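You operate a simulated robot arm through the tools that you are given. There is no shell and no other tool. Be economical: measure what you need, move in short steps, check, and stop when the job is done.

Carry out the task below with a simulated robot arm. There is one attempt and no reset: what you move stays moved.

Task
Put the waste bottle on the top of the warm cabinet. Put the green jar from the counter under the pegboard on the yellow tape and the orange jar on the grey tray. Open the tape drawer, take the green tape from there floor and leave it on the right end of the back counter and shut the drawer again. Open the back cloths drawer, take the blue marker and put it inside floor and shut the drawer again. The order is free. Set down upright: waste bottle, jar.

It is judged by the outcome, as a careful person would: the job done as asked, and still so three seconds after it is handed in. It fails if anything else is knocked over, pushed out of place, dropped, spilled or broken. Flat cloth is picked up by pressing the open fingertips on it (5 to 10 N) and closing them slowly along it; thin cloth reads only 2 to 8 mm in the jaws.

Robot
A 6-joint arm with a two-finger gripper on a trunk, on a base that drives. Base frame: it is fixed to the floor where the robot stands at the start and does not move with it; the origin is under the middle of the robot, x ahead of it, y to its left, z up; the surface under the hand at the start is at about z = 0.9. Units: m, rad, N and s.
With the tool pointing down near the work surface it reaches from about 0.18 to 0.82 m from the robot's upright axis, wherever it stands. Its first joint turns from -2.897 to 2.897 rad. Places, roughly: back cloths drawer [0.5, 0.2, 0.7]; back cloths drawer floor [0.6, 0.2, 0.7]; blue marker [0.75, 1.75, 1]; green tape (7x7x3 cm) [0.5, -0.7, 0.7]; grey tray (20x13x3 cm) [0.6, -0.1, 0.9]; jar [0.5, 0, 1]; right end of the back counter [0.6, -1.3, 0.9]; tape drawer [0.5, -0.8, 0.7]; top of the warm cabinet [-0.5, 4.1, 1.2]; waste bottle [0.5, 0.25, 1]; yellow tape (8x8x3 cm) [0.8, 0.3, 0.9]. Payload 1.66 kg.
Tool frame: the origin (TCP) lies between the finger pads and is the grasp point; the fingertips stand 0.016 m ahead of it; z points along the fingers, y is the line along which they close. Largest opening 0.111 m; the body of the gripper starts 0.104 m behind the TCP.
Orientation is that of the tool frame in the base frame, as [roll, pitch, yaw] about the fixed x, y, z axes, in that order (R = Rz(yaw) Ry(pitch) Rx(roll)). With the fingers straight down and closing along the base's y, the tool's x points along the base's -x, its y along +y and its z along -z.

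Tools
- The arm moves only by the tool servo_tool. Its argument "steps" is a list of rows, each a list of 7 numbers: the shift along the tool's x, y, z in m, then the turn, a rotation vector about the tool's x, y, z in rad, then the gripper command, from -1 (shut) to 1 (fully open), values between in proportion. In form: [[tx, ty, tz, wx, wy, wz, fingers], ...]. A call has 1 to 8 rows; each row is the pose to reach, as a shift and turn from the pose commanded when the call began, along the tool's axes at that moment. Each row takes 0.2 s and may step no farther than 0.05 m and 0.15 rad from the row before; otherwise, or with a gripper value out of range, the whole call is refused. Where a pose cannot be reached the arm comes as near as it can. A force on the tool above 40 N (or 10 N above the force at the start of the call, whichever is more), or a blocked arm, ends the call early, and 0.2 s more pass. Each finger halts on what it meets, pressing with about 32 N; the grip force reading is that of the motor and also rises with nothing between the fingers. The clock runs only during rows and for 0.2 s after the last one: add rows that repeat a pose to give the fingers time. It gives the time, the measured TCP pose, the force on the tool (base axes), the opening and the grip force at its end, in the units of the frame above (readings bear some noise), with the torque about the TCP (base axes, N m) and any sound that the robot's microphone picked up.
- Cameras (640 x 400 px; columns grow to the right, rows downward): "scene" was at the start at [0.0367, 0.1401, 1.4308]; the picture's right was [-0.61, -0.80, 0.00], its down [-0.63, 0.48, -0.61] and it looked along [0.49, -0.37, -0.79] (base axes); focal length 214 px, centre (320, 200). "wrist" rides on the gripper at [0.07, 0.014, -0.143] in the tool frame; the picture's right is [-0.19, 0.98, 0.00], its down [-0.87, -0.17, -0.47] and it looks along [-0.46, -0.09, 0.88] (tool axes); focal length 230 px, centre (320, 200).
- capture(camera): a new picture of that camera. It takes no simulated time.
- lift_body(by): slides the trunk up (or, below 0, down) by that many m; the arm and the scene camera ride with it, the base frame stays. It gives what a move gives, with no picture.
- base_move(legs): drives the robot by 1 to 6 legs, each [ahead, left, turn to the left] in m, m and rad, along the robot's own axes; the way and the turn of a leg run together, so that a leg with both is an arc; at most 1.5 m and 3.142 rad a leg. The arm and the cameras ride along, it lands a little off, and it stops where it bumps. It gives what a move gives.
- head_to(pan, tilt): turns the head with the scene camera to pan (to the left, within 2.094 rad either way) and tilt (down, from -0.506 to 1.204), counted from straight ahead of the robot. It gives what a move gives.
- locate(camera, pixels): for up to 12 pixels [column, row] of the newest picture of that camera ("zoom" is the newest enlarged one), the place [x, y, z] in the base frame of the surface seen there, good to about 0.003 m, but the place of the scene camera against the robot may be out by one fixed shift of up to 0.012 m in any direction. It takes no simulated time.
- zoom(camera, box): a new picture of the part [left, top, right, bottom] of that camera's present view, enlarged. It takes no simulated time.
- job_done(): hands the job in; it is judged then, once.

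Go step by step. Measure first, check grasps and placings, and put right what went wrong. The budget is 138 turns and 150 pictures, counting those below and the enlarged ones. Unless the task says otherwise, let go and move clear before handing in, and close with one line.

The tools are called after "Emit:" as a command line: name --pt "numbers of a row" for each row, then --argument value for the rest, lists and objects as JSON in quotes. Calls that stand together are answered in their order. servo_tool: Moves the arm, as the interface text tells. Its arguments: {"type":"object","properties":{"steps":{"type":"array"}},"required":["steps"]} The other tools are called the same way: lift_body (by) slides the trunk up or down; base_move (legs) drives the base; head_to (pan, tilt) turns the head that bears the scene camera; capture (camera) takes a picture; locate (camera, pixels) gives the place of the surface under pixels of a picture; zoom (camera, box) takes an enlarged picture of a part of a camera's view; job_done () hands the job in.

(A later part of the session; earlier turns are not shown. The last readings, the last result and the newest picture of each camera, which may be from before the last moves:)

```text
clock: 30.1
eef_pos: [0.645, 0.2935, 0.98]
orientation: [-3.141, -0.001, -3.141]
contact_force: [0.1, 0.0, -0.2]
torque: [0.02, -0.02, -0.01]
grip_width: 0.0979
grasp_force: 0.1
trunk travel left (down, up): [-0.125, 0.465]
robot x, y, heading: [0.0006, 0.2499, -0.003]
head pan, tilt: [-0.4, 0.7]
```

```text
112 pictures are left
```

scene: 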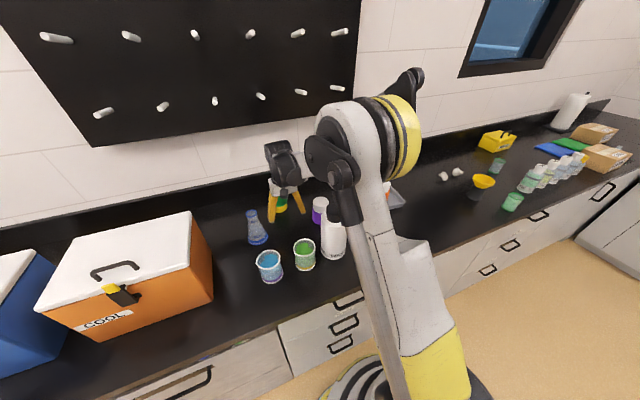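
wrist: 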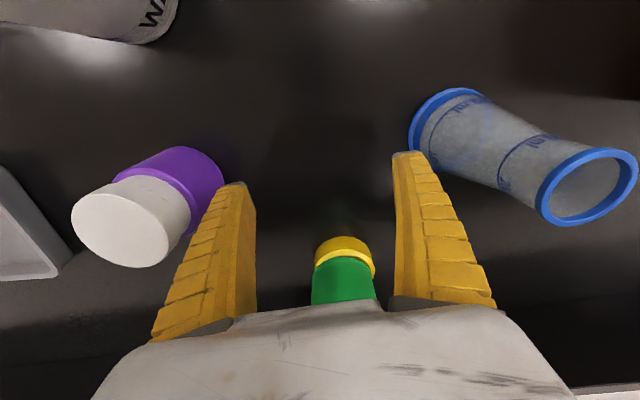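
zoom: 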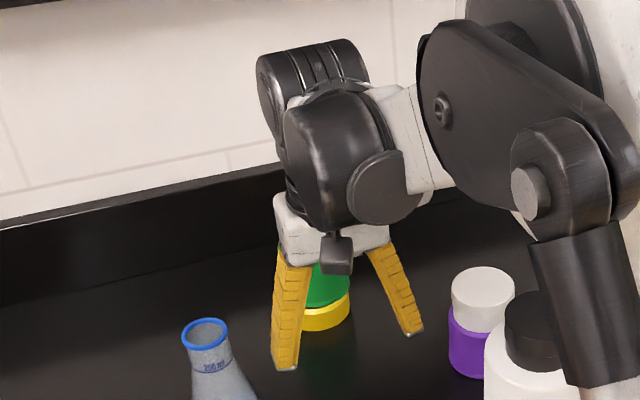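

Emit:
servo_tool --pt "0 0 -0.045 0 0 0 0.75" --pt "0 0 -0.09 0 0 0 0.75" --pt "0 0 -0.135 0 0 0 0.75" --pt "0.01 -0.01 -0.18 0 0 0 1.0" --pt "0.035 -0.03 -0.21 0 0 0 1.0" --pt "0.065 -0.055 -0.24 0 0 0 1.0" --pt "0.1 -0.08 -0.26 0 0 0 1.0" --pt "0.135 -0.105 -0.28 0 0 0 1.0"

Emit:
capture --camera "wrist"

Emit:
zoom --camera "scene" --box '[230, 150, 420, 290]'

```text
clock: 31.9
eef_pos: [0.5083, 0.1898, 1.263]
orientation: [3.14, -0.001, 3.141]
contact_force: [-0.7, 0.8, -0.9]
torque: [-0.01, 0.0, 0.01]
grip_width: 0.1111
grasp_force: 0.0
trunk travel left (down, up): [-0.125, 0.465]
robot x, y, heading: [-0.0016, 0.2527, -0.005]
head pan, tilt: [-0.4, 0.7]
```

```text
111 pictures are left
```

wrist: 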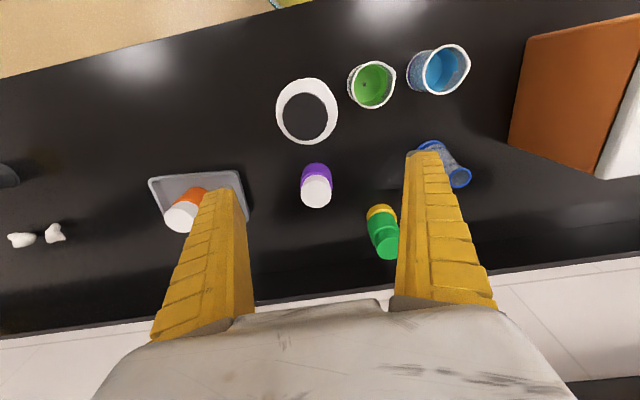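

```text
2.86 times, centred on (325, 220) of scene
```

zoom: 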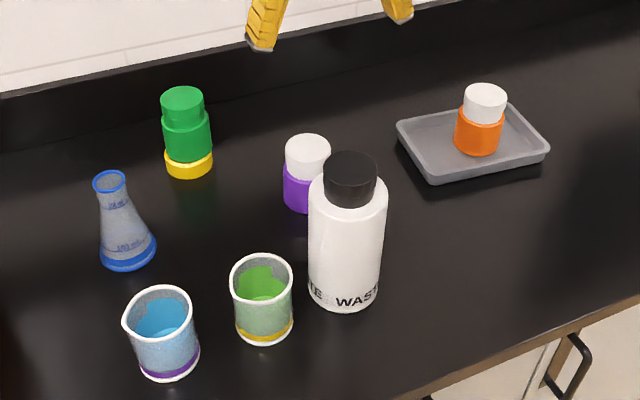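

Both jars stand well. I locate the waste bottle, its cap (305,115) and the neighbours.

Emit:
locate --camera "wrist" --pixels '[[305, 117], [305, 95], [304, 138], [283, 115], [328, 115], [278, 112], [336, 108], [306, 81], [307, 142], [349, 82], [394, 72], [370, 88]]'

Emit:
head_to --pan 1.5 --tilt 0.15

Emit:
capture --camera "scene"

Emit:
zoom --camera "scene" --box '[230, 120, 390, 220]'

```text
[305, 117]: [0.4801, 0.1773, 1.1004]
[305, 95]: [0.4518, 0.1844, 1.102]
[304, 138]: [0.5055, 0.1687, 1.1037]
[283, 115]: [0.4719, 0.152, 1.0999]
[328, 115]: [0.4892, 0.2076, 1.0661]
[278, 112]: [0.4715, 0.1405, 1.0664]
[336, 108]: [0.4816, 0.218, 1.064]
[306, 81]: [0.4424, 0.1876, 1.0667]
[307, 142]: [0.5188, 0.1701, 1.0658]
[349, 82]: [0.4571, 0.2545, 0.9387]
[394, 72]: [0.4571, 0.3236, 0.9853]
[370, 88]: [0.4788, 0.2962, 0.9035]
```

```text
clock: 33.8
eef_pos: [0.5111, 0.1913, 1.2614]
orientation: [-3.141, 0.0, 3.141]
contact_force: [0.1, 0.3, -0.1]
torque: [0.0, 0.0, -0.01]
grip_width: 0.1109
grasp_force: 0.1
trunk travel left (down, up): [-0.125, 0.465]
robot x, y, heading: [0.0008, 0.2511, -0.002]
head pan, tilt: [1.499, 0.15]
```

```text
109 pictures are left
```

scene: 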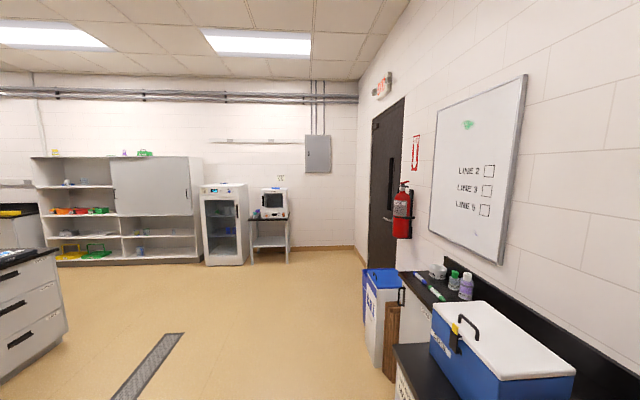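

```text
4.00 times, centred on (310, 170) of scene
```

zoom: 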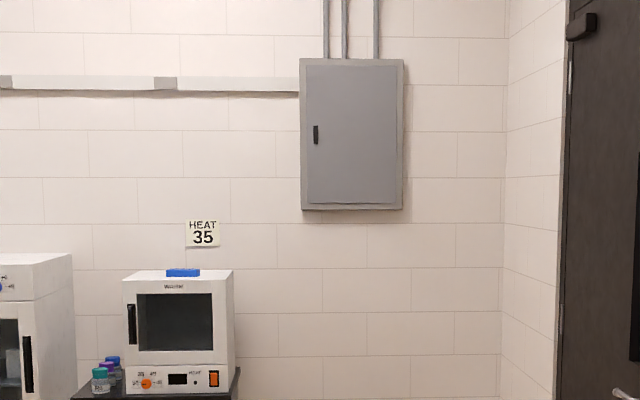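

There are two cabinet-like things: the glass-door one (225,190) and an oven on a stand under a "HEAT 35" sign. I locate both against the given place (-0.5,4.1,1.2).

Emit:
locate --camera "scene" --pixels '[[224, 187], [210, 194], [245, 194], [272, 190], [264, 200], [288, 200], [222, 255], [437, 290], [430, 283], [270, 240], [454, 275]]'

Emit:
zoom --camera "scene" --box '[180, 160, 320, 270]'

Emit:
zoom --camera "scene" --box '[350, 230, 530, 350]'

```text
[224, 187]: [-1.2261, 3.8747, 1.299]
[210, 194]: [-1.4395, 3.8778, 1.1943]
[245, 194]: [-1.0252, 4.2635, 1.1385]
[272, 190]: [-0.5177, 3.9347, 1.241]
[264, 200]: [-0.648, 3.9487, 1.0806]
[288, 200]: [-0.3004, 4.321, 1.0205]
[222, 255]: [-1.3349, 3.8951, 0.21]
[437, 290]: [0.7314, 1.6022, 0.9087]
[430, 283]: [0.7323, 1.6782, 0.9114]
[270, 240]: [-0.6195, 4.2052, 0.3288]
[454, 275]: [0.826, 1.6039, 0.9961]
```

```text
3.64 times, centred on (250, 215) of scene
```

zoom: 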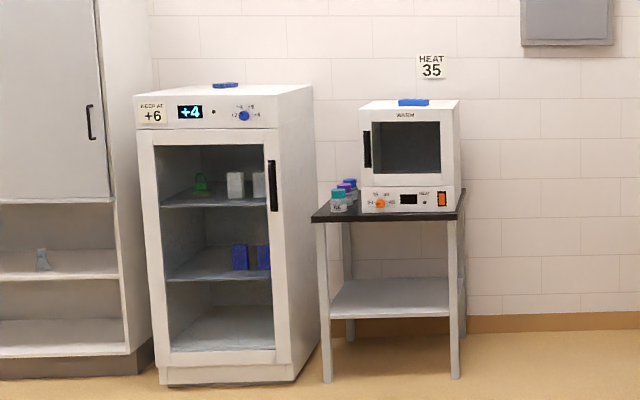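

```text
3.33 times, centred on (440, 290) of scene
```

zoom: 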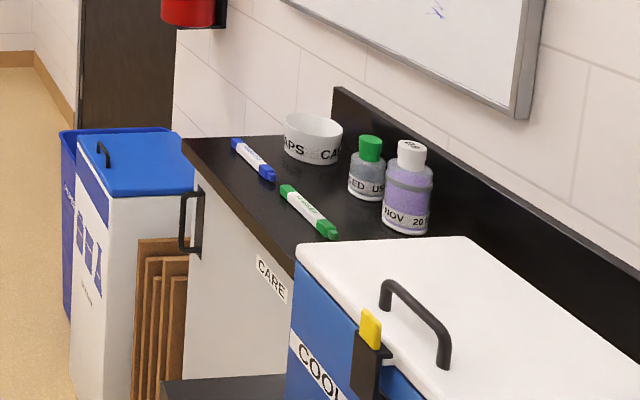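

The "WARM" oven on the stand at (-0.5,4.1) is the warm cabinet, top z≈1.23. Bottle centre is (0.480,0.179), body Ø≈0.078; I descend to grasp at z≈1.02.

Emit:
servo_tool --pt "0.015 -0.006 0.04 0 0 0 0.8" --pt "0.03 -0.012 0.08 0 0 0 0.8" --pt "0.03 -0.012 0.125 0 0 0 0.8" --pt "0.03 -0.012 0.17 0 0 0 0.8"

Emit:
capture --camera "wrist"

Emit:
locate --camera "wrist" --pixels '[[320, 200], [320, 160], [320, 235]]'

```text
clock: 34.8
eef_pos: [0.4815, 0.1749, 1.09]
orientation: [-3.141, 0.0, -3.141]
contact_force: [-0.7, -0.2, -1.2]
torque: [0.04, 0.02, 0.0]
grip_width: 0.1004
grasp_force: 0.5
trunk travel left (down, up): [-0.125, 0.465]
robot x, y, heading: [0.003, 0.2506, 0.001]
head pan, tilt: [1.499, 0.15]
```

```text
105 pictures are left
```

wrist: 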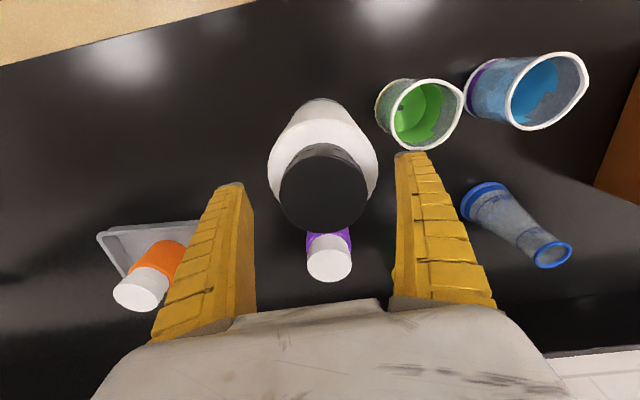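

```text
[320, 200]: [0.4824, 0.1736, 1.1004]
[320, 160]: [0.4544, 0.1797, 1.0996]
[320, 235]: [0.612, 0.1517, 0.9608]
```

The bottle is centred between the fingers. I descend 68 mm and close.

Emit:
servo_tool --pt "0 0.001 0.035 0 0 0 0.8" --pt "0 0.001 0.068 0 0 0 0.8" --pt "0 0.001 0.068 0 0 0 0.5" --pt "0 0.001 0.068 0 0 0 0.1" --pt "0 0.001 0.068 0 0 0 -0.1" --pt "0 0.001 0.068 0 0 0 -0.1"

Emit:
servo_tool --pt "0 0 -0.04 0 0 0 -0.1" --pt "0 0 -0.08 0 0 0 -0.1" --pt "0 0 -0.12 0 0 0 -0.1" --pt "0 0 -0.15 0 0 0 -0.1"

Emit:
capture --camera "wrist"

```text
clock: 36.2
eef_pos: [0.48, 0.1783, 1.0238]
orientation: [-3.14, 0.002, 3.141]
contact_force: [6.5, -0.1, 19.2]
torque: [-0.16, -0.17, -0.12]
grip_width: 0.0851
grasp_force: 32.4
trunk travel left (down, up): [-0.125, 0.465]
robot x, y, heading: [0.0013, 0.2495, 0.001]
head pan, tilt: [1.499, 0.15]
```

```text
clock: 37.2
eef_pos: [0.4791, 0.1759, 1.1705]
orientation: [3.141, 0.0, 3.14]
contact_force: [-0.4, 0.1, -6.3]
torque: [0.0, 0.02, 0.02]
grip_width: 0.085
grasp_force: 31.6
trunk travel left (down, up): [-0.125, 0.465]
robot x, y, heading: [-0.0004, 0.2455, -0.002]
head pan, tilt: [1.499, 0.15]
```

```text
104 pictures are left
```

wrist: 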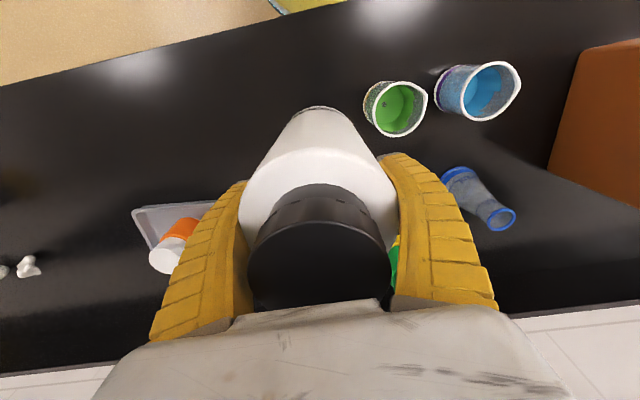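

Bottle held (0.085 m, ~0.6 kg). I raise the trunk and check the island's distance before driving.

Emit:
lift_body --by 0.25

Emit:
head_to --pan 2.05 --tilt 0.45

Emit:
capture --camera "scene"

Emit:
locate --camera "scene" --pixels '[[60, 250], [200, 200], [250, 190], [100, 300], [395, 200], [560, 300], [500, 250]]'

```text
clock: 39.8
eef_pos: [0.4805, 0.1764, 1.4204]
orientation: [-3.142, -0.002, -3.14]
contact_force: [-0.1, -0.5, -5.4]
torque: [0.02, -0.02, -0.01]
grip_width: 0.0847
grasp_force: 31.8
trunk travel left (down, up): [-0.375, 0.215]
robot x, y, heading: [-0.0009, 0.2504, 0.001]
head pan, tilt: [1.499, 0.15]
```

```text
clock: 40.7
eef_pos: [0.4794, 0.1772, 1.4208]
orientation: [3.141, 0.001, -3.141]
contact_force: [0.5, 1.1, -5.7]
torque: [0.01, 0.01, 0.0]
grip_width: 0.0845
grasp_force: 32.4
trunk travel left (down, up): [-0.375, 0.215]
robot x, y, heading: [-0.0021, 0.251, 0.004]
head pan, tilt: [2.051, 0.45]
```

```text
103 pictures are left
```

scene: 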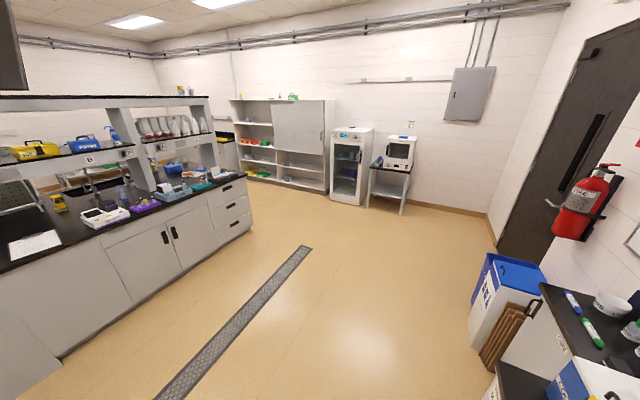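

```text
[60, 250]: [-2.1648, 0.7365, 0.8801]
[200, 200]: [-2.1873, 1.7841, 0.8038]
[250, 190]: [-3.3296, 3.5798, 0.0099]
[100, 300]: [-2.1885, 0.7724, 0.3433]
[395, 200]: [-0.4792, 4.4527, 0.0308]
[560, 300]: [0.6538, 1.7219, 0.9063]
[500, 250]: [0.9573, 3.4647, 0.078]
```

The aisle is wide (island at x<-2.1). I back off, turn left 90° and drive toward the warm cabinet.

Emit:
base_move --legs '[[-0.45, 0, 0], [0, 0, 1.5708], [1.4, 0.05, 0], [1.35, 0.05, 0]]'

Emit:
head_to --pan 0.0 --tilt 0.5

Emit:
capture --camera "scene"

Emit:
capture --camera "wrist"

```text
clock: 60.0
eef_pos: [-0.3454, 3.4562, 1.4194]
orientation: [3.141, 0.002, -1.636]
contact_force: [1.1, 0.6, -6.2]
torque: [0.01, -0.05, -0.01]
grip_width: 0.0837
grasp_force: 31.8
trunk travel left (down, up): [-0.375, 0.215]
robot x, y, heading: [-0.4487, 2.9835, 1.508]
head pan, tilt: [2.051, 0.45]
```

```text
clock: 62.0
eef_pos: [-0.3444, 3.4555, 1.4209]
orientation: [-3.14, -0.001, -1.635]
contact_force: [-0.1, 1.0, -6.0]
torque: [0.01, 0.01, -0.02]
grip_width: 0.0838
grasp_force: 32.1
trunk travel left (down, up): [-0.375, 0.215]
robot x, y, heading: [-0.4473, 2.9803, 1.506]
head pan, tilt: [0.0, 0.499]
```

```text
102 pictures are left
```

scene: 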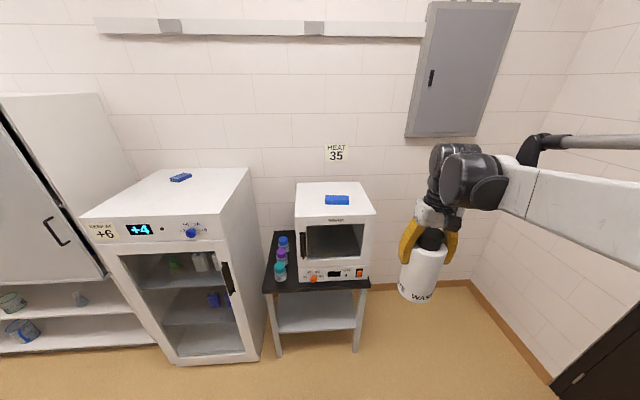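

```text
101 pictures are left
```

wrist: 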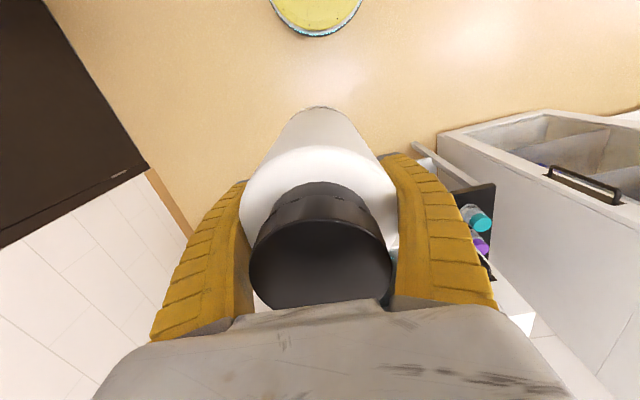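

The oven top is at scene (335,200) with a blue item on it at (337,200). I measure the free area.

Emit:
zoom --camera "scene" --box '[260, 160, 400, 260]'

Emit:
locate --camera "scene" --pixels '[[337, 200], [326, 200], [348, 199], [337, 206], [337, 194], [299, 216], [375, 214], [298, 184], [361, 183], [311, 200], [361, 199], [270, 288]]'

```text
4.00 times, centred on (330, 210) of scene
```

zoom: 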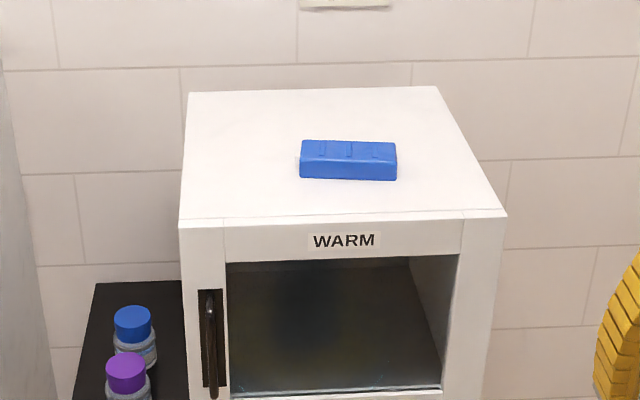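

```text
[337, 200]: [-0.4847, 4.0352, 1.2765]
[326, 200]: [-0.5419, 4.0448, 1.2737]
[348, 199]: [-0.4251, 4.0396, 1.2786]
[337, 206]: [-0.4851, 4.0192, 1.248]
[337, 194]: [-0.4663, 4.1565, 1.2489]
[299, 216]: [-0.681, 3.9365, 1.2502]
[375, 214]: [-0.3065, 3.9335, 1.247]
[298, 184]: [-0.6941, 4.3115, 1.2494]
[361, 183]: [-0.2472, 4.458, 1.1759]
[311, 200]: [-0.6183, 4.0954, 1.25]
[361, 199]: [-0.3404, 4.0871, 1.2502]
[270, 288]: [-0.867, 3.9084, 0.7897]
```

The blue block spans x −0.55…−0.42, y 4.02…4.08; free area behind-left of it. I'll set the bottle at (−0.58, 4.17); first raise a bit and drive closer.

Emit:
lift_body --by 0.06

Emit:
base_move --legs '[[0, 0, 0.064], [0.46, 0.13, 0]]'

Emit:
capture --camera "scene"

Emit:
capture --camera "wrist"

```text
clock: 63.0
eef_pos: [-0.3452, 3.4551, 1.4797]
orientation: [3.141, 0.001, -1.638]
contact_force: [-0.4, -0.2, -6.1]
torque: [-0.02, -0.04, 0.02]
grip_width: 0.0835
grasp_force: 32.0
trunk travel left (down, up): [-0.435, 0.155]
robot x, y, heading: [-0.4491, 2.9798, 1.508]
head pan, tilt: [0.0, 0.499]
```

```text
clock: 66.2
eef_pos: [-0.5201, 3.9026, 1.4809]
orientation: [-3.141, 0.001, -1.555]
contact_force: [-0.5, 0.1, -5.9]
torque: [-0.01, 0.0, -0.01]
grip_width: 0.0833
grasp_force: 31.9
trunk travel left (down, up): [-0.435, 0.155]
robot x, y, heading: [-0.5876, 3.4222, 1.588]
head pan, tilt: [0.0, 0.499]
```

```text
99 pictures are left
```

scene: 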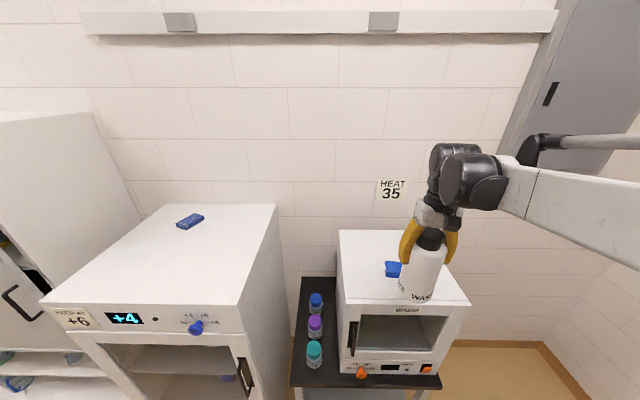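

```text
98 pictures are left
```

wrist: 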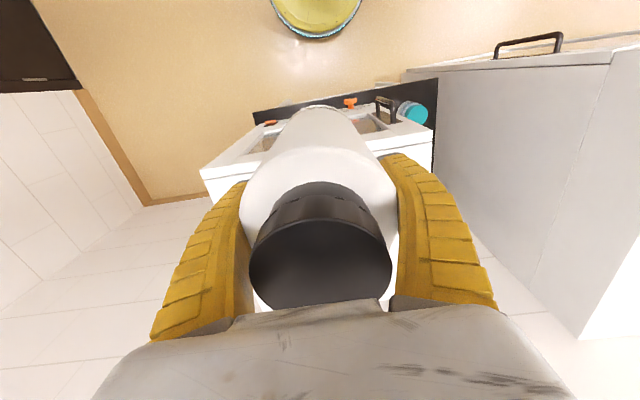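

I extend forward 0.268 and left 0.055 at this height, then check above the spot.

Emit:
servo_tool --pt "-0.045 0.01 0 0 0 0 -0.1" --pt "-0.09 0.02 0 0 0 0 -0.1" --pt "-0.135 0.03 0 0 0 0 -0.1" --pt "-0.18 0.04 0 0 0 0 -0.1" --pt "-0.225 0.05 0 0 0 0 -0.1" --pt "-0.268 0.055 0 0 0 0 -0.1" --pt "-0.268 0.055 0.04 0 0 0 -0.1"

Emit:
capture --camera "scene"

Emit:
zoom --camera "scene" --box '[300, 180, 480, 320]'

```text
clock: 67.8
eef_pos: [-0.5808, 4.1691, 1.4434]
orientation: [-3.141, 0.0, -1.555]
contact_force: [0.4, -0.4, -6.1]
torque: [0.0, -0.01, -0.01]
grip_width: 0.0836
grasp_force: 32.0
trunk travel left (down, up): [-0.435, 0.155]
robot x, y, heading: [-0.5845, 3.4216, 1.584]
head pan, tilt: [0.0, 0.499]
```

```text
97 pictures are left
```

scene: 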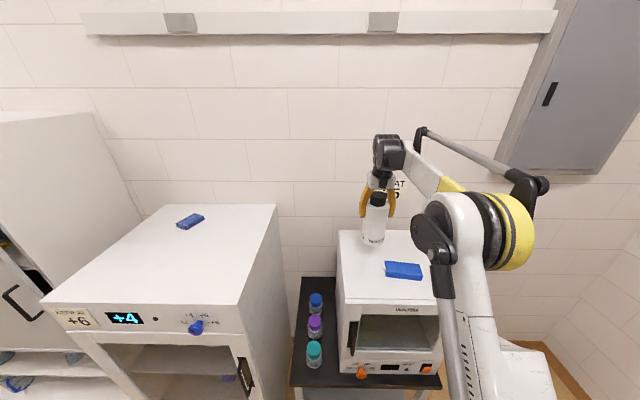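

```text
2.86 times, centred on (390, 250) of scene
```

zoom: 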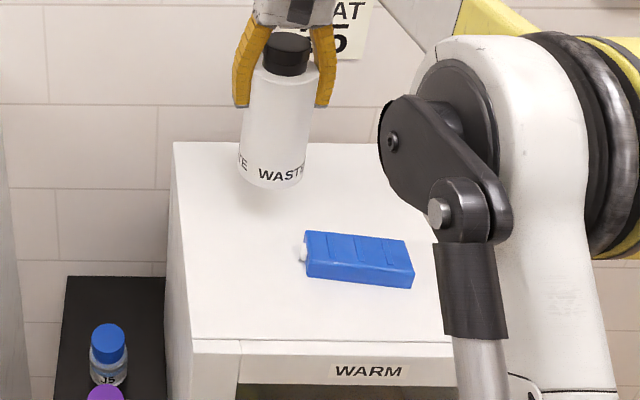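

The bottle is over the free back-left area. I check elbow height and the oven's edges before lowering.

Emit:
locate --camera "zoom" --pixels '[[440, 215], [475, 270], [470, 330], [400, 150], [310, 250], [330, 240], [185, 150], [195, 330], [270, 185], [230, 210]]'

```text
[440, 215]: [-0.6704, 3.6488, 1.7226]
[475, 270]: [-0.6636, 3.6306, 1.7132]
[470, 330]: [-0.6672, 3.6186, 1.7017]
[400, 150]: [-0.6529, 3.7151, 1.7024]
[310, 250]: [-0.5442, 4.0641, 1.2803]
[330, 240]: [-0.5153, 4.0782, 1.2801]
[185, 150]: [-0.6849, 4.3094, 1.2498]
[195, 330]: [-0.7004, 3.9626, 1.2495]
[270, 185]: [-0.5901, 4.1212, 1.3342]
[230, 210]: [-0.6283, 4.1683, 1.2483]
```

Elbow is well above (z≈1.7). I lower 70 mm and then creep to contact.

Emit:
servo_tool --pt "0 0 0.035 0 0 0 -0.1" --pt "0 0 0.066 0 0 0 -0.1" --pt "0 0 0.069 0 0 0 -0.1" --pt "0 0 0.072 0 0 0 -0.1" --pt "0 0 0.074 0 0 0 -0.1"

Emit:
zoom --camera "scene" --box '[330, 190, 430, 270]'

```text
clock: 69.0
eef_pos: [-0.5806, 4.1697, 1.3654]
orientation: [3.141, -0.001, -1.555]
contact_force: [-0.4, 0.1, -5.7]
torque: [-0.03, 0.01, -0.02]
grip_width: 0.0836
grasp_force: 31.9
trunk travel left (down, up): [-0.435, 0.155]
robot x, y, heading: [-0.5854, 3.4211, 1.588]
head pan, tilt: [0.0, 0.499]
```

```text
5.00 times, centred on (380, 230) of scene
```

zoom: 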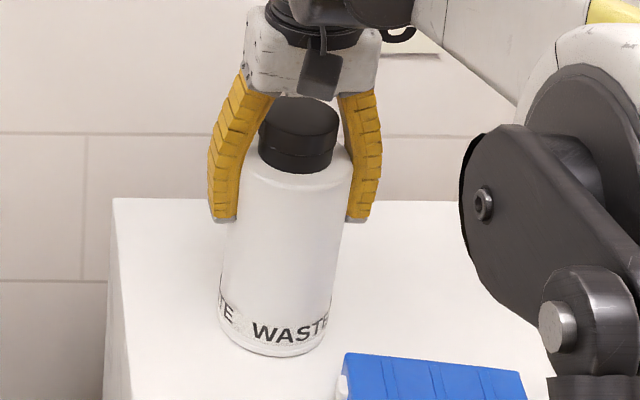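

Emit:
servo_tool --pt "0 0 0.002 0 0 0 -0.1" --pt "0 0 0.003 0 0 0 -0.1" --pt "0 0 0.004 0 0 0 -0.1"

```text
clock: 69.8
eef_pos: [-0.5789, 4.1698, 1.3649]
orientation: [-3.14, 0.002, -1.555]
contact_force: [-0.3, 6.6, 20.3]
torque: [0.11, 0.86, -0.26]
grip_width: 0.0835
grasp_force: 32.2
trunk travel left (down, up): [-0.435, 0.155]
robot x, y, heading: [-0.5873, 3.4218, 1.588]
head pan, tilt: [0.0, 0.499]
```

Contact at ~25 N. I ease, open, and rise straight up.

Emit:
servo_tool --pt "0 0 -0.001 0 0 0 -0.1" --pt "0 0 -0.001 0 0 0 0.3" --pt "0 0 -0.001 0 0 0 0.85" --pt "0 0 -0.001 0 0 0 0.85" --pt "0 0 -0.03 0 0 0 0.85" --pt "0 0 -0.07 0 0 0 0.85" --pt "0 0 -0.115 0 0 0 0.85"

Emit:
zoom --camera "scene" --box '[320, 170, 460, 290]'

Emit:
servo_tool --pt "0.05 0 0 0 0 0 0.85" --pt "0.1 0 0 0 0 0 0.85" --pt "0.15 0 0 0 0 0 0.85" --pt "0.2 0 0 0 0 0 0.85" --pt "0.25 0 0 0 0 0 0.85" --pt "0.29 0 0 0 0 0 0.85"

Emit:
zoom --camera "scene" --box '[320, 170, 460, 290]'

```text
clock: 71.4
eef_pos: [-0.5796, 4.1694, 1.4799]
orientation: [-3.141, -0.001, -1.556]
contact_force: [-0.3, 0.3, -0.1]
torque: [0.03, 0.04, -0.02]
grip_width: 0.1034
grasp_force: 0.8
trunk travel left (down, up): [-0.435, 0.155]
robot x, y, heading: [-0.5851, 3.4207, 1.584]
head pan, tilt: [0.0, 0.499]
```

```text
3.33 times, centred on (390, 230) of scene
```

zoom: 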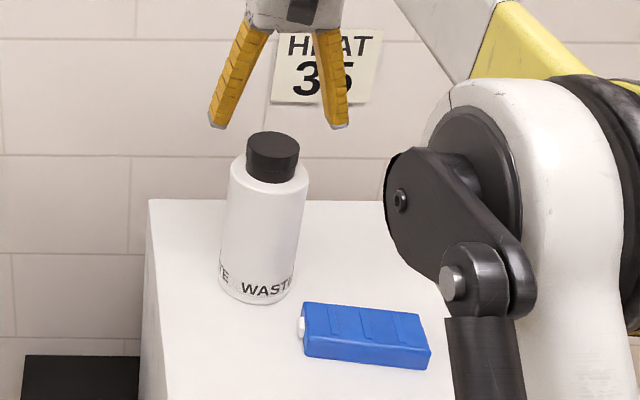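

```text
clock: 72.8
eef_pos: [-0.5764, 3.8797, 1.4798]
orientation: [3.141, 0.002, -1.555]
contact_force: [-1.4, -0.8, -0.2]
torque: [0.03, -0.02, -0.01]
grip_width: 0.1033
grasp_force: 0.3
trunk travel left (down, up): [-0.435, 0.155]
robot x, y, heading: [-0.5826, 3.4203, 1.587]
head pan, tilt: [0.0, 0.499]
```

```text
3.33 times, centred on (390, 230) of scene
```

zoom: 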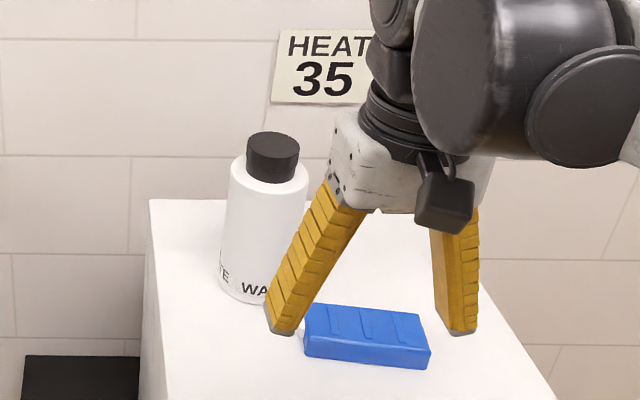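

The bottle stands upright. I now drive to the marker at about (0.73,1.75): back 1.0, turn right, strafe, ahead.

Emit:
base_move --legs '[[-1.0, 0, 0], [0, 0, -1.587], [0, -0.7, 0], [0.55, 0, 0]]'

Emit:
lift_body --by -0.2

Emit:
head_to --pan 0.0 --tilt 0.75

Emit:
capture --camera "scene"

Emit:
capture --camera "wrist"

```text
clock: 88.1
eef_pos: [0.427, 1.6994, 1.4789]
orientation: [-3.141, 0.0, 3.128]
contact_force: [0.3, -1.0, -0.2]
torque: [0.0, 0.03, 0.0]
grip_width: 0.1032
grasp_force: 0.1
trunk travel left (down, up): [-0.435, 0.155]
robot x, y, heading: [-0.0335, 1.7147, -0.016]
head pan, tilt: [0.0, 0.499]
```

```text
clock: 90.2
eef_pos: [0.4271, 1.6998, 1.2793]
orientation: [3.141, -0.001, 3.131]
contact_force: [-0.7, -0.3, 1.2]
torque: [0.02, -0.01, -0.02]
grip_width: 0.1033
grasp_force: 0.4
trunk travel left (down, up): [-0.235, 0.355]
robot x, y, heading: [-0.035, 1.7215, -0.018]
head pan, tilt: [0.0, 0.499]
```

```text
clock: 91.0
eef_pos: [0.4268, 1.6996, 1.2793]
orientation: [-3.141, -0.001, 3.13]
contact_force: [-0.5, -0.8, -0.5]
torque: [0.02, 0.0, -0.01]
grip_width: 0.103
grasp_force: 0.5
trunk travel left (down, up): [-0.235, 0.355]
robot x, y, heading: [-0.0293, 1.7224, -0.011]
head pan, tilt: [0.0, 0.75]
```

```text
92 pictures are left
```

scene: 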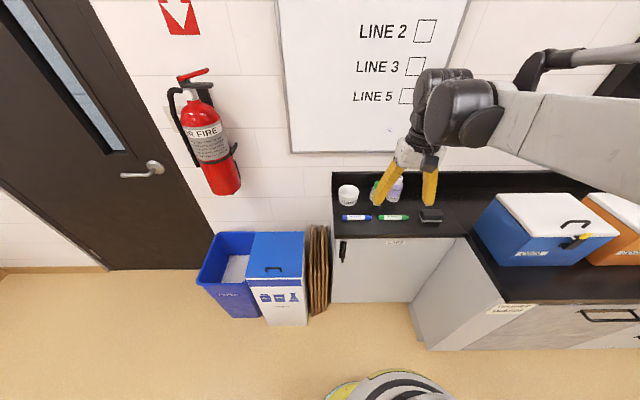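

```text
91 pictures are left
```

wrist: 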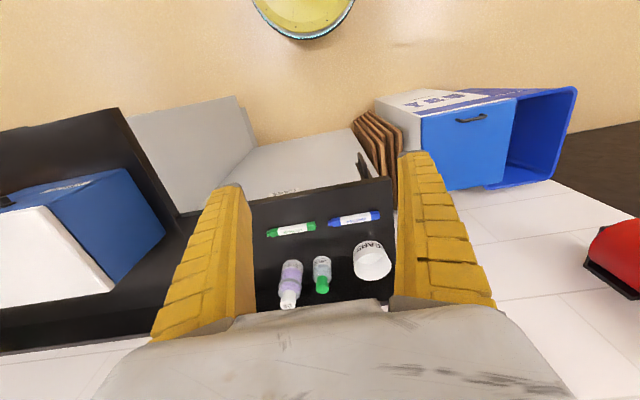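

Emit:
locate --camera "wrist" --pixels '[[354, 218], [331, 222], [379, 214], [290, 230], [322, 282], [370, 265], [371, 245], [320, 198], [355, 205], [386, 225], [290, 262]]'

Emit:
zoom --camera "scene" --box '[310, 160, 460, 250]'

Emit:
locate --camera "scene" --pixels '[[356, 217], [343, 217], [371, 217], [394, 218], [348, 195], [432, 215], [292, 310], [434, 349], [385, 300], [318, 300]]'

```text
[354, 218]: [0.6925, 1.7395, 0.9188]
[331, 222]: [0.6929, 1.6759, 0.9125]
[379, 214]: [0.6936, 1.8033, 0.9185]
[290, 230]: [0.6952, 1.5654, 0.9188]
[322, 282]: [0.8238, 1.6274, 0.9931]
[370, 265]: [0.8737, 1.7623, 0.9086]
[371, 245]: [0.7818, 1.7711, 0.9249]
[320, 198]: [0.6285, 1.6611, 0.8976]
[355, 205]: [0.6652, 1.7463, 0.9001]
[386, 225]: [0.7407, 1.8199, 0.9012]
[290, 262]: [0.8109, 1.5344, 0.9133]
```

```text
4.27 times, centred on (385, 205) of scene
```

zoom: 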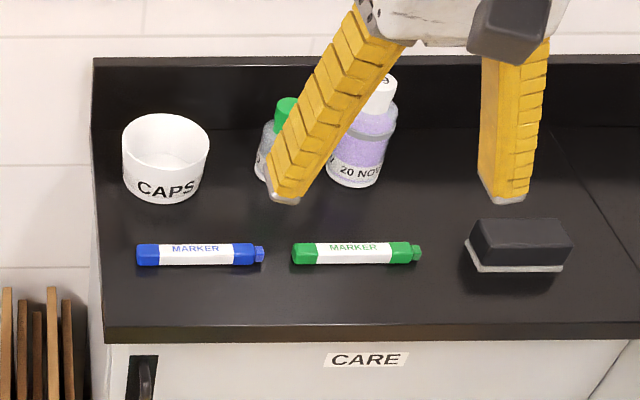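

```text
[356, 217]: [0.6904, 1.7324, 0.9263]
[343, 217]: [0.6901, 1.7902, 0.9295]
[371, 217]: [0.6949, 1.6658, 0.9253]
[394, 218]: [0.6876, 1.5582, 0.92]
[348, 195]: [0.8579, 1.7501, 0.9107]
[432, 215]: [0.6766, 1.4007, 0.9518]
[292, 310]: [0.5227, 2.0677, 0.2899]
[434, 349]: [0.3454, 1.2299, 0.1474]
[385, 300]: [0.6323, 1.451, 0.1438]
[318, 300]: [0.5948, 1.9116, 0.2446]
```

The blue marker lies along y at (0.694,1.739), top z 0.919. I move above it while turning the wrist 90° so the fingers close along x.

Emit:
servo_tool --pt "-0.034 0.005 0.01 0 0 0.145 0.3" --pt "-0.068 0.01 0.02 0 0 0.29 0.0" --pt "-0.102 0.016 0.03 0 0 0.435 0.0" --pt "-0.136 0.021 0.04 0 0 0.58 0.0" --pt "-0.17 0.026 0.05 0 0 0.725 0.0" --pt "-0.204 0.032 0.06 0 0 0.87 0.0" --pt "-0.238 0.037 0.08 0 0 1.015 0.0" --pt "-0.267 0.042 0.1 0 0 1.16 0.0"

Emit:
servo_tool --pt "0 0 0.02 0 0 0.14 0.0" --pt "0 0 0.04 0 0 0.28 0.0" --pt "0 0 0.06 0 0 0.411 0.0"

Emit:
capture --camera "wrist"

Emit:
capture --camera "scene"

```text
clock: 92.8
eef_pos: [0.6981, 1.7377, 1.1804]
orientation: [-3.142, -0.001, 1.967]
contact_force: [0.1, 0.2, -0.2]
torque: [0.03, 0.04, 0.01]
grip_width: 0.0576
grasp_force: 1.3
trunk travel left (down, up): [-0.235, 0.355]
robot x, y, heading: [-0.0316, 1.7198, -0.012]
head pan, tilt: [0.0, 0.75]
```

```text
clock: 93.6
eef_pos: [0.6933, 1.738, 1.1214]
orientation: [3.139, -0.001, 1.556]
contact_force: [-0.8, 0.4, 0.5]
torque: [-0.01, 0.0, -0.05]
grip_width: 0.0577
grasp_force: 1.1
trunk travel left (down, up): [-0.235, 0.355]
robot x, y, heading: [-0.0335, 1.7268, -0.012]
head pan, tilt: [0.0, 0.75]
```

```text
89 pictures are left
```

wrist: 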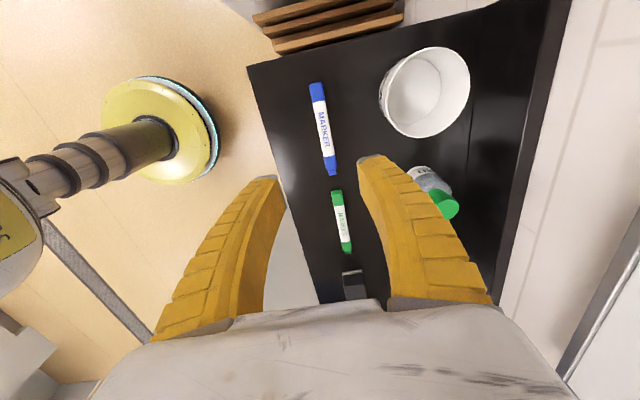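

```text
88 pictures are left
```

scene: 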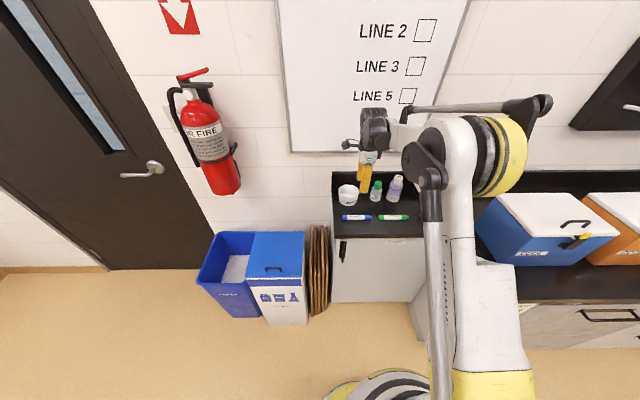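

Emit:
locate --camera "wrist" --pixels '[[323, 130], [318, 86], [332, 170], [326, 145], [390, 75], [338, 220], [415, 165], [470, 80]]'

```text
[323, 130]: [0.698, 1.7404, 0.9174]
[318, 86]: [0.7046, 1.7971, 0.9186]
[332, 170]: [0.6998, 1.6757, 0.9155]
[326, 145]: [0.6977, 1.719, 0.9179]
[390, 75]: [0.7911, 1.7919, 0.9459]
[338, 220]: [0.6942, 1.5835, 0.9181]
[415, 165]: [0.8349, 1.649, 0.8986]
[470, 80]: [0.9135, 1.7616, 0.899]
```

Marker axis is at x≈0.699. I shift 6 mm and descend to z≈0.92 with the fingers straddling it.

Emit:
servo_tool --pt "0 0.006 0.045 0 0 0 0.0" --pt "0 0.006 0.09 0 0 0 0.0" --pt "0 0.006 0.135 0 0 0 0.0" --pt "0 0.006 0.175 0 0 0 0.0" --pt "0 0.006 0.193 0 0 0 0.0" --pt "0 0.006 0.2 0 0 0 0.0"

Emit:
capture --camera "wrist"

```text
clock: 95.0
eef_pos: [0.6997, 1.7402, 0.9186]
orientation: [3.14, 0.001, 1.557]
contact_force: [0.4, -0.4, -0.1]
torque: [-0.04, -0.01, 0.01]
grip_width: 0.058
grasp_force: 1.0
trunk travel left (down, up): [-0.235, 0.355]
robot x, y, heading: [-0.0324, 1.7255, -0.011]
head pan, tilt: [0.0, 0.75]
```

```text
87 pictures are left
```

wrist: 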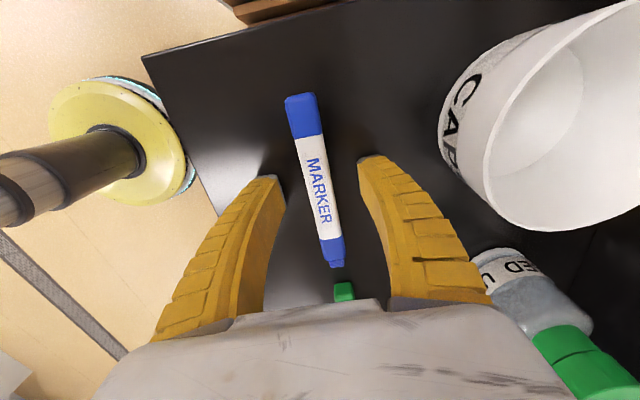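

The marker lies between the fingers. I close and lift.

Emit:
servo_tool --pt "0 0 0.001 0 0 0 -0.4" --pt "0 0 0.001 0 0 0 -0.8" --pt "0 0 0.001 0 0 0 -0.9" --pt "0 0 0.001 0 0 0 -0.9" --pt "0 0 -0.04 0 0 0 -0.9" --pt "0 0 -0.08 0 0 0 -0.9" --pt "0 0 -0.12 0 0 0 -0.9"

Emit:
capture --camera "wrist"

```text
clock: 96.6
eef_pos: [0.7022, 1.7381, 1.0394]
orientation: [3.141, 0.001, 1.559]
contact_force: [-0.4, 0.9, -0.7]
torque: [0.02, -0.05, 0.0]
grip_width: 0.0106
grasp_force: 32.1
trunk travel left (down, up): [-0.235, 0.355]
robot x, y, heading: [-0.0321, 1.7239, -0.013]
head pan, tilt: [0.0, 0.75]
```

```text
86 pictures are left
```

wrist: 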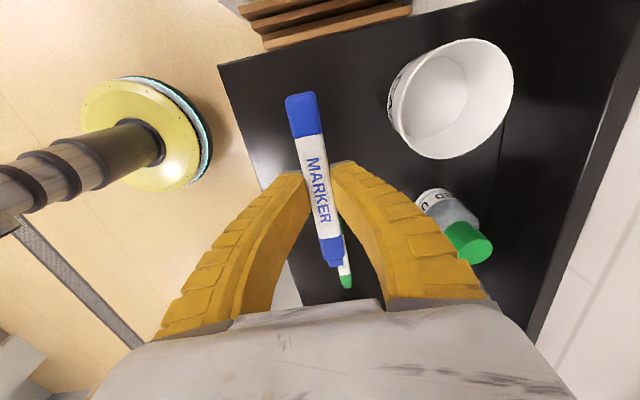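

The marker is held. I raise and retract, back away and drive right to the drawer area, where I will set it down temporarily on the free counter spot.

Emit:
servo_tool --pt "0 -0.01 -0.04 0 0 0 -0.9" --pt "0 -0.04 -0.08 0 0 0 -0.9" --pt "0 -0.08 -0.11 0 0 0 -0.9" --pt "0 -0.125 -0.12 0 0 0 -0.9" --pt "0 -0.17 -0.12 0 0 0 -0.9" --pt "0 -0.215 -0.12 0 0 0 -0.9" --pt "0 -0.25 -0.12 0 0 0 -0.9"

Emit:
base_move --legs '[[-0.45, 0, 0.012], [0, -1.5, 0], [0, -0.12, 0]]'

Emit:
head_to --pan 0.0 --tilt 0.75

Emit:
capture --camera "scene"

```text
clock: 98.2
eef_pos: [0.4491, 1.7409, 1.1654]
orientation: [3.14, 0.001, 1.558]
contact_force: [-0.8, -0.5, -0.4]
torque: [0.02, -0.02, 0.0]
grip_width: 0.0106
grasp_force: 32.2
trunk travel left (down, up): [-0.235, 0.355]
robot x, y, heading: [-0.0323, 1.7245, -0.012]
head pan, tilt: [0.0, 0.75]
```

```text
clock: 108.6
eef_pos: [0.0873, 0.1875, 1.1628]
orientation: [-3.14, -0.002, 1.647]
contact_force: [0.0, -0.2, 0.1]
torque: [0.06, 0.01, 0.02]
grip_width: 0.0106
grasp_force: 31.8
trunk travel left (down, up): [-0.235, 0.355]
robot x, y, heading: [-0.3858, 0.1279, 0.071]
head pan, tilt: [0.0, 0.75]
```

```text
clock: 109.2
eef_pos: [0.0877, 0.1895, 1.1636]
orientation: [-3.142, 0.002, 1.648]
contact_force: [0.3, 0.1, -0.1]
torque: [0.01, 0.0, 0.01]
grip_width: 0.0106
grasp_force: 31.9
trunk travel left (down, up): [-0.235, 0.355]
robot x, y, heading: [-0.3906, 0.1307, 0.08]
head pan, tilt: [0.0, 0.75]
```

```text
85 pictures are left
```

scene: 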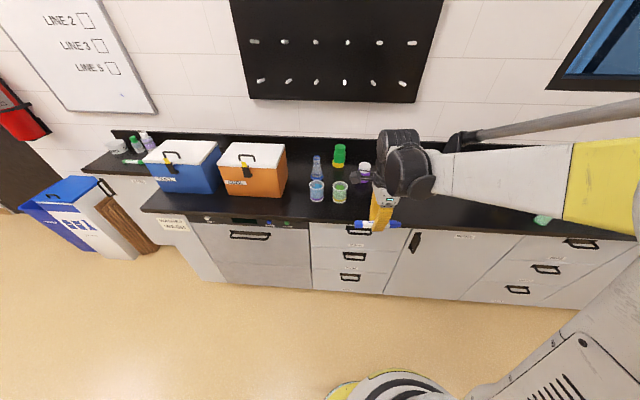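

Emit:
zoom --camera "scene" --box '[290, 200, 440, 310]'

Emit:
locate --camera "scene" --pixels '[[354, 256], [349, 277], [356, 230], [350, 265], [350, 243], [545, 269], [517, 290], [582, 244], [540, 280], [565, 255], [436, 220], [395, 290]]'

Emit:
zoom --camera "scene" --box '[480, 210, 640, 310]'

```text
3.64 times, centred on (365, 255) of scene
```

zoom: 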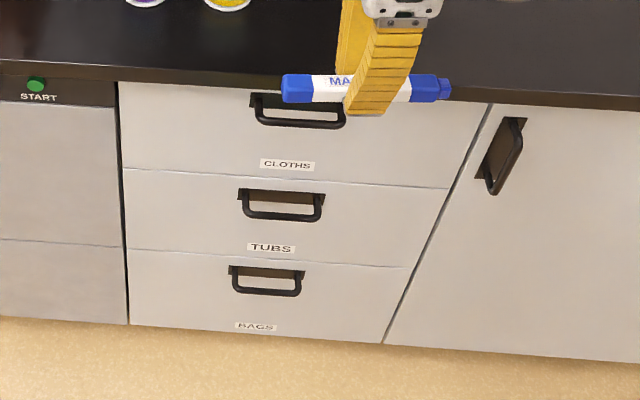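

```text
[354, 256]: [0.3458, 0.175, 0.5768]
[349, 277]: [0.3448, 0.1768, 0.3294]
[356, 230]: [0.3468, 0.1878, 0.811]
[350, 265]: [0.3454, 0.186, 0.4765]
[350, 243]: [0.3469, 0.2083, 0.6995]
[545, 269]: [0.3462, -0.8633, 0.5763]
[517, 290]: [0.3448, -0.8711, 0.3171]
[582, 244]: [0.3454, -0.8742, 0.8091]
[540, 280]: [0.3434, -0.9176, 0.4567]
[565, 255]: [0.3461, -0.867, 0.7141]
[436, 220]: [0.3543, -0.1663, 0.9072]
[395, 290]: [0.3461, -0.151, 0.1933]
```

```text
4.00 times, centred on (560, 260) of scene
```

zoom: 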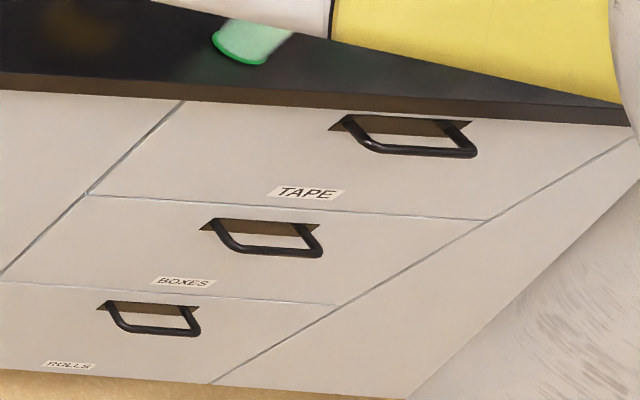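

CLOTHS is the top-left drawer (front x≈0.345, handle z≈0.8) and TAPE the top-right one at y≈−0.87. I square up, lower the trunk a bit, then set the marker on the counter near (0.40,0.10).

Emit:
base_move --legs '[[0, 0, -0.076]]'

Emit:
lift_body --by -0.1

```text
clock: 110.1
eef_pos: [0.0903, 0.1527, 1.1638]
orientation: [-3.141, -0.001, 1.573]
contact_force: [-0.3, -0.3, -1.0]
torque: [0.03, 0.01, -0.02]
grip_width: 0.0106
grasp_force: 31.9
trunk travel left (down, up): [-0.235, 0.355]
robot x, y, heading: [-0.3944, 0.1282, 0.006]
head pan, tilt: [0.0, 0.75]
```

```text
clock: 111.4
eef_pos: [0.0918, 0.1533, 1.0647]
orientation: [-3.142, 0.0, 1.573]
contact_force: [0.1, 0.6, -0.2]
torque: [-0.01, 0.03, -0.03]
grip_width: 0.0103
grasp_force: 31.7
trunk travel left (down, up): [-0.135, 0.455]
robot x, y, heading: [-0.3939, 0.1265, 0.0]
head pan, tilt: [0.0, 0.75]
```

Emit:
servo_tool --pt "-0.01 0.045 0 0 0 0 -0.9" --pt "-0.02 0.09 0 0 0 0 -0.9" --pt "-0.03 0.135 0 0 0 0 -0.9" --pt "-0.04 0.18 0 0 0 0 -0.9" --pt "-0.05 0.225 0 0 0 0 -0.9" --pt "-0.05 0.27 0 0 0 0 -0.9" --pt "-0.05 0.31 0 0 0 0 -0.9"

Emit:
servo_tool --pt "0 0 0.045 0 0 0 -0.9" --pt "0 0 0.09 0 0 0 -0.9" --pt "0 0 0.12 0 0 0 -0.9" --pt "0 0 0.135 0 0 0 -0.9"

Emit:
capture --camera "wrist"

```text
clock: 113.0
eef_pos: [0.4035, 0.1038, 1.0633]
orientation: [3.141, -0.001, 1.573]
contact_force: [0.2, -0.2, 0.4]
torque: [0.01, 0.02, 0.01]
grip_width: 0.0104
grasp_force: 31.7
trunk travel left (down, up): [-0.135, 0.455]
robot x, y, heading: [-0.3898, 0.1284, 0.004]
head pan, tilt: [0.0, 0.75]
```

```text
clock: 114.0
eef_pos: [0.3996, 0.1041, 0.9272]
orientation: [3.141, -0.001, 1.573]
contact_force: [-0.1, 0.0, -0.5]
torque: [-0.01, -0.02, 0.02]
grip_width: 0.0103
grasp_force: 31.9
trunk travel left (down, up): [-0.135, 0.455]
robot x, y, heading: [-0.3931, 0.1267, 0.001]
head pan, tilt: [0.0, 0.75]
```

```text
82 pictures are left
```

wrist: 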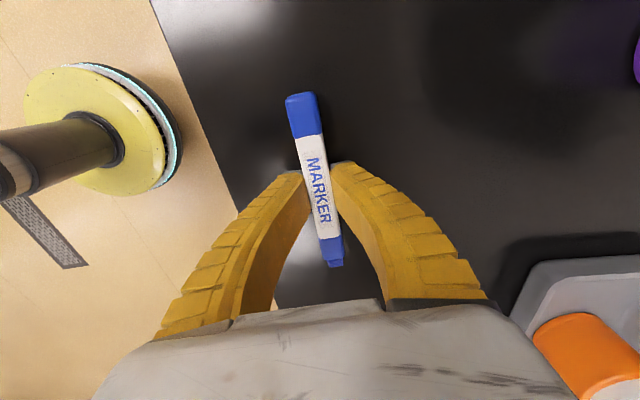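

Emit:
servo_tool --pt "0 0 0.005 0 0 0 -0.9" --pt "0 0 0.009 0 0 0 -0.9" --pt "0 0 0.009 0 0 0 -0.6" --pt "0 0 0.009 0 0 0 -0.2" --pt "0 0 -0.02 0 0 0 0.0" --pt "0 0 -0.06 0 0 0 0.0" --pt "0 0 -0.1 0 0 0 0.0"

Emit:
capture --camera "wrist"

Emit:
locate --camera "wrist" --pixels '[[318, 130], [322, 160], [314, 100], [230, 100], [200, 70]]'

```text
clock: 115.6
eef_pos: [0.4008, 0.104, 1.0289]
orientation: [3.141, 0.0, 1.572]
contact_force: [-1.0, -0.4, 0.1]
torque: [-0.03, -0.03, -0.01]
grip_width: 0.0577
grasp_force: 2.0
trunk travel left (down, up): [-0.135, 0.455]
robot x, y, heading: [-0.3891, 0.1287, 0.003]
head pan, tilt: [0.0, 0.75]
```

```text
81 pictures are left
```

wrist: 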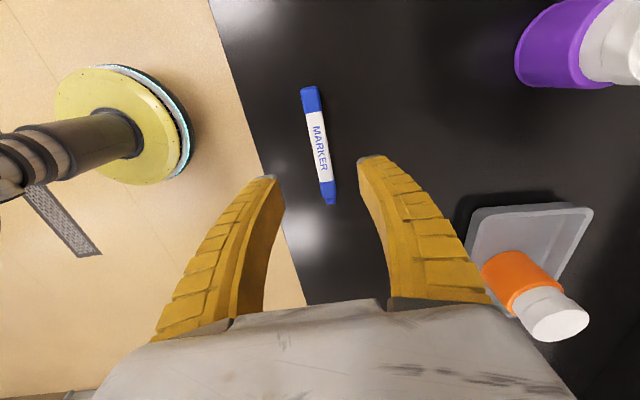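

```text
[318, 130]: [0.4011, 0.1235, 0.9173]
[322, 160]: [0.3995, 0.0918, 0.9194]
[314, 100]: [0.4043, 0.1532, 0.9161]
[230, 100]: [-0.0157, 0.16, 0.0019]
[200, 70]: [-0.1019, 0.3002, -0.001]
```

The marker rests at (0.40,0.105). I pull the arm back and measure the CLOTHS handle.

Emit:
servo_tool --pt "0 -0.045 0 0 0 0 0.0" --pt "-0.02 -0.085 0 0 0 0 0.0" --pt "-0.04 -0.125 0 0 0 0 0.0" --pt "-0.06 -0.165 0 0 0 0 0.0" --pt "-0.08 -0.205 0 0 0 0 0.0" --pt "-0.1 -0.24 0 0 0 0 0.0"

Emit:
zoom --camera "scene" --box '[310, 200, 410, 280]'

```text
clock: 117.0
eef_pos: [0.1604, 0.0031, 1.0288]
orientation: [3.141, 0.0, 1.572]
contact_force: [0.2, -0.4, 0.4]
torque: [-0.01, -0.02, 0.03]
grip_width: 0.0577
grasp_force: 0.9
trunk travel left (down, up): [-0.135, 0.455]
robot x, y, heading: [-0.3903, 0.1253, 0.002]
head pan, tilt: [0.0, 0.75]
```

```text
5.00 times, centred on (360, 240) of scene
```

zoom: 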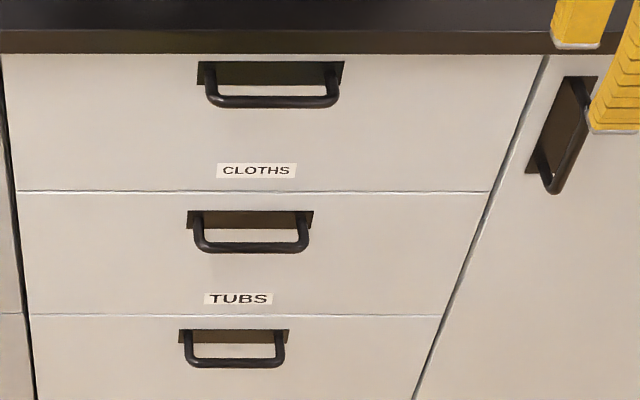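

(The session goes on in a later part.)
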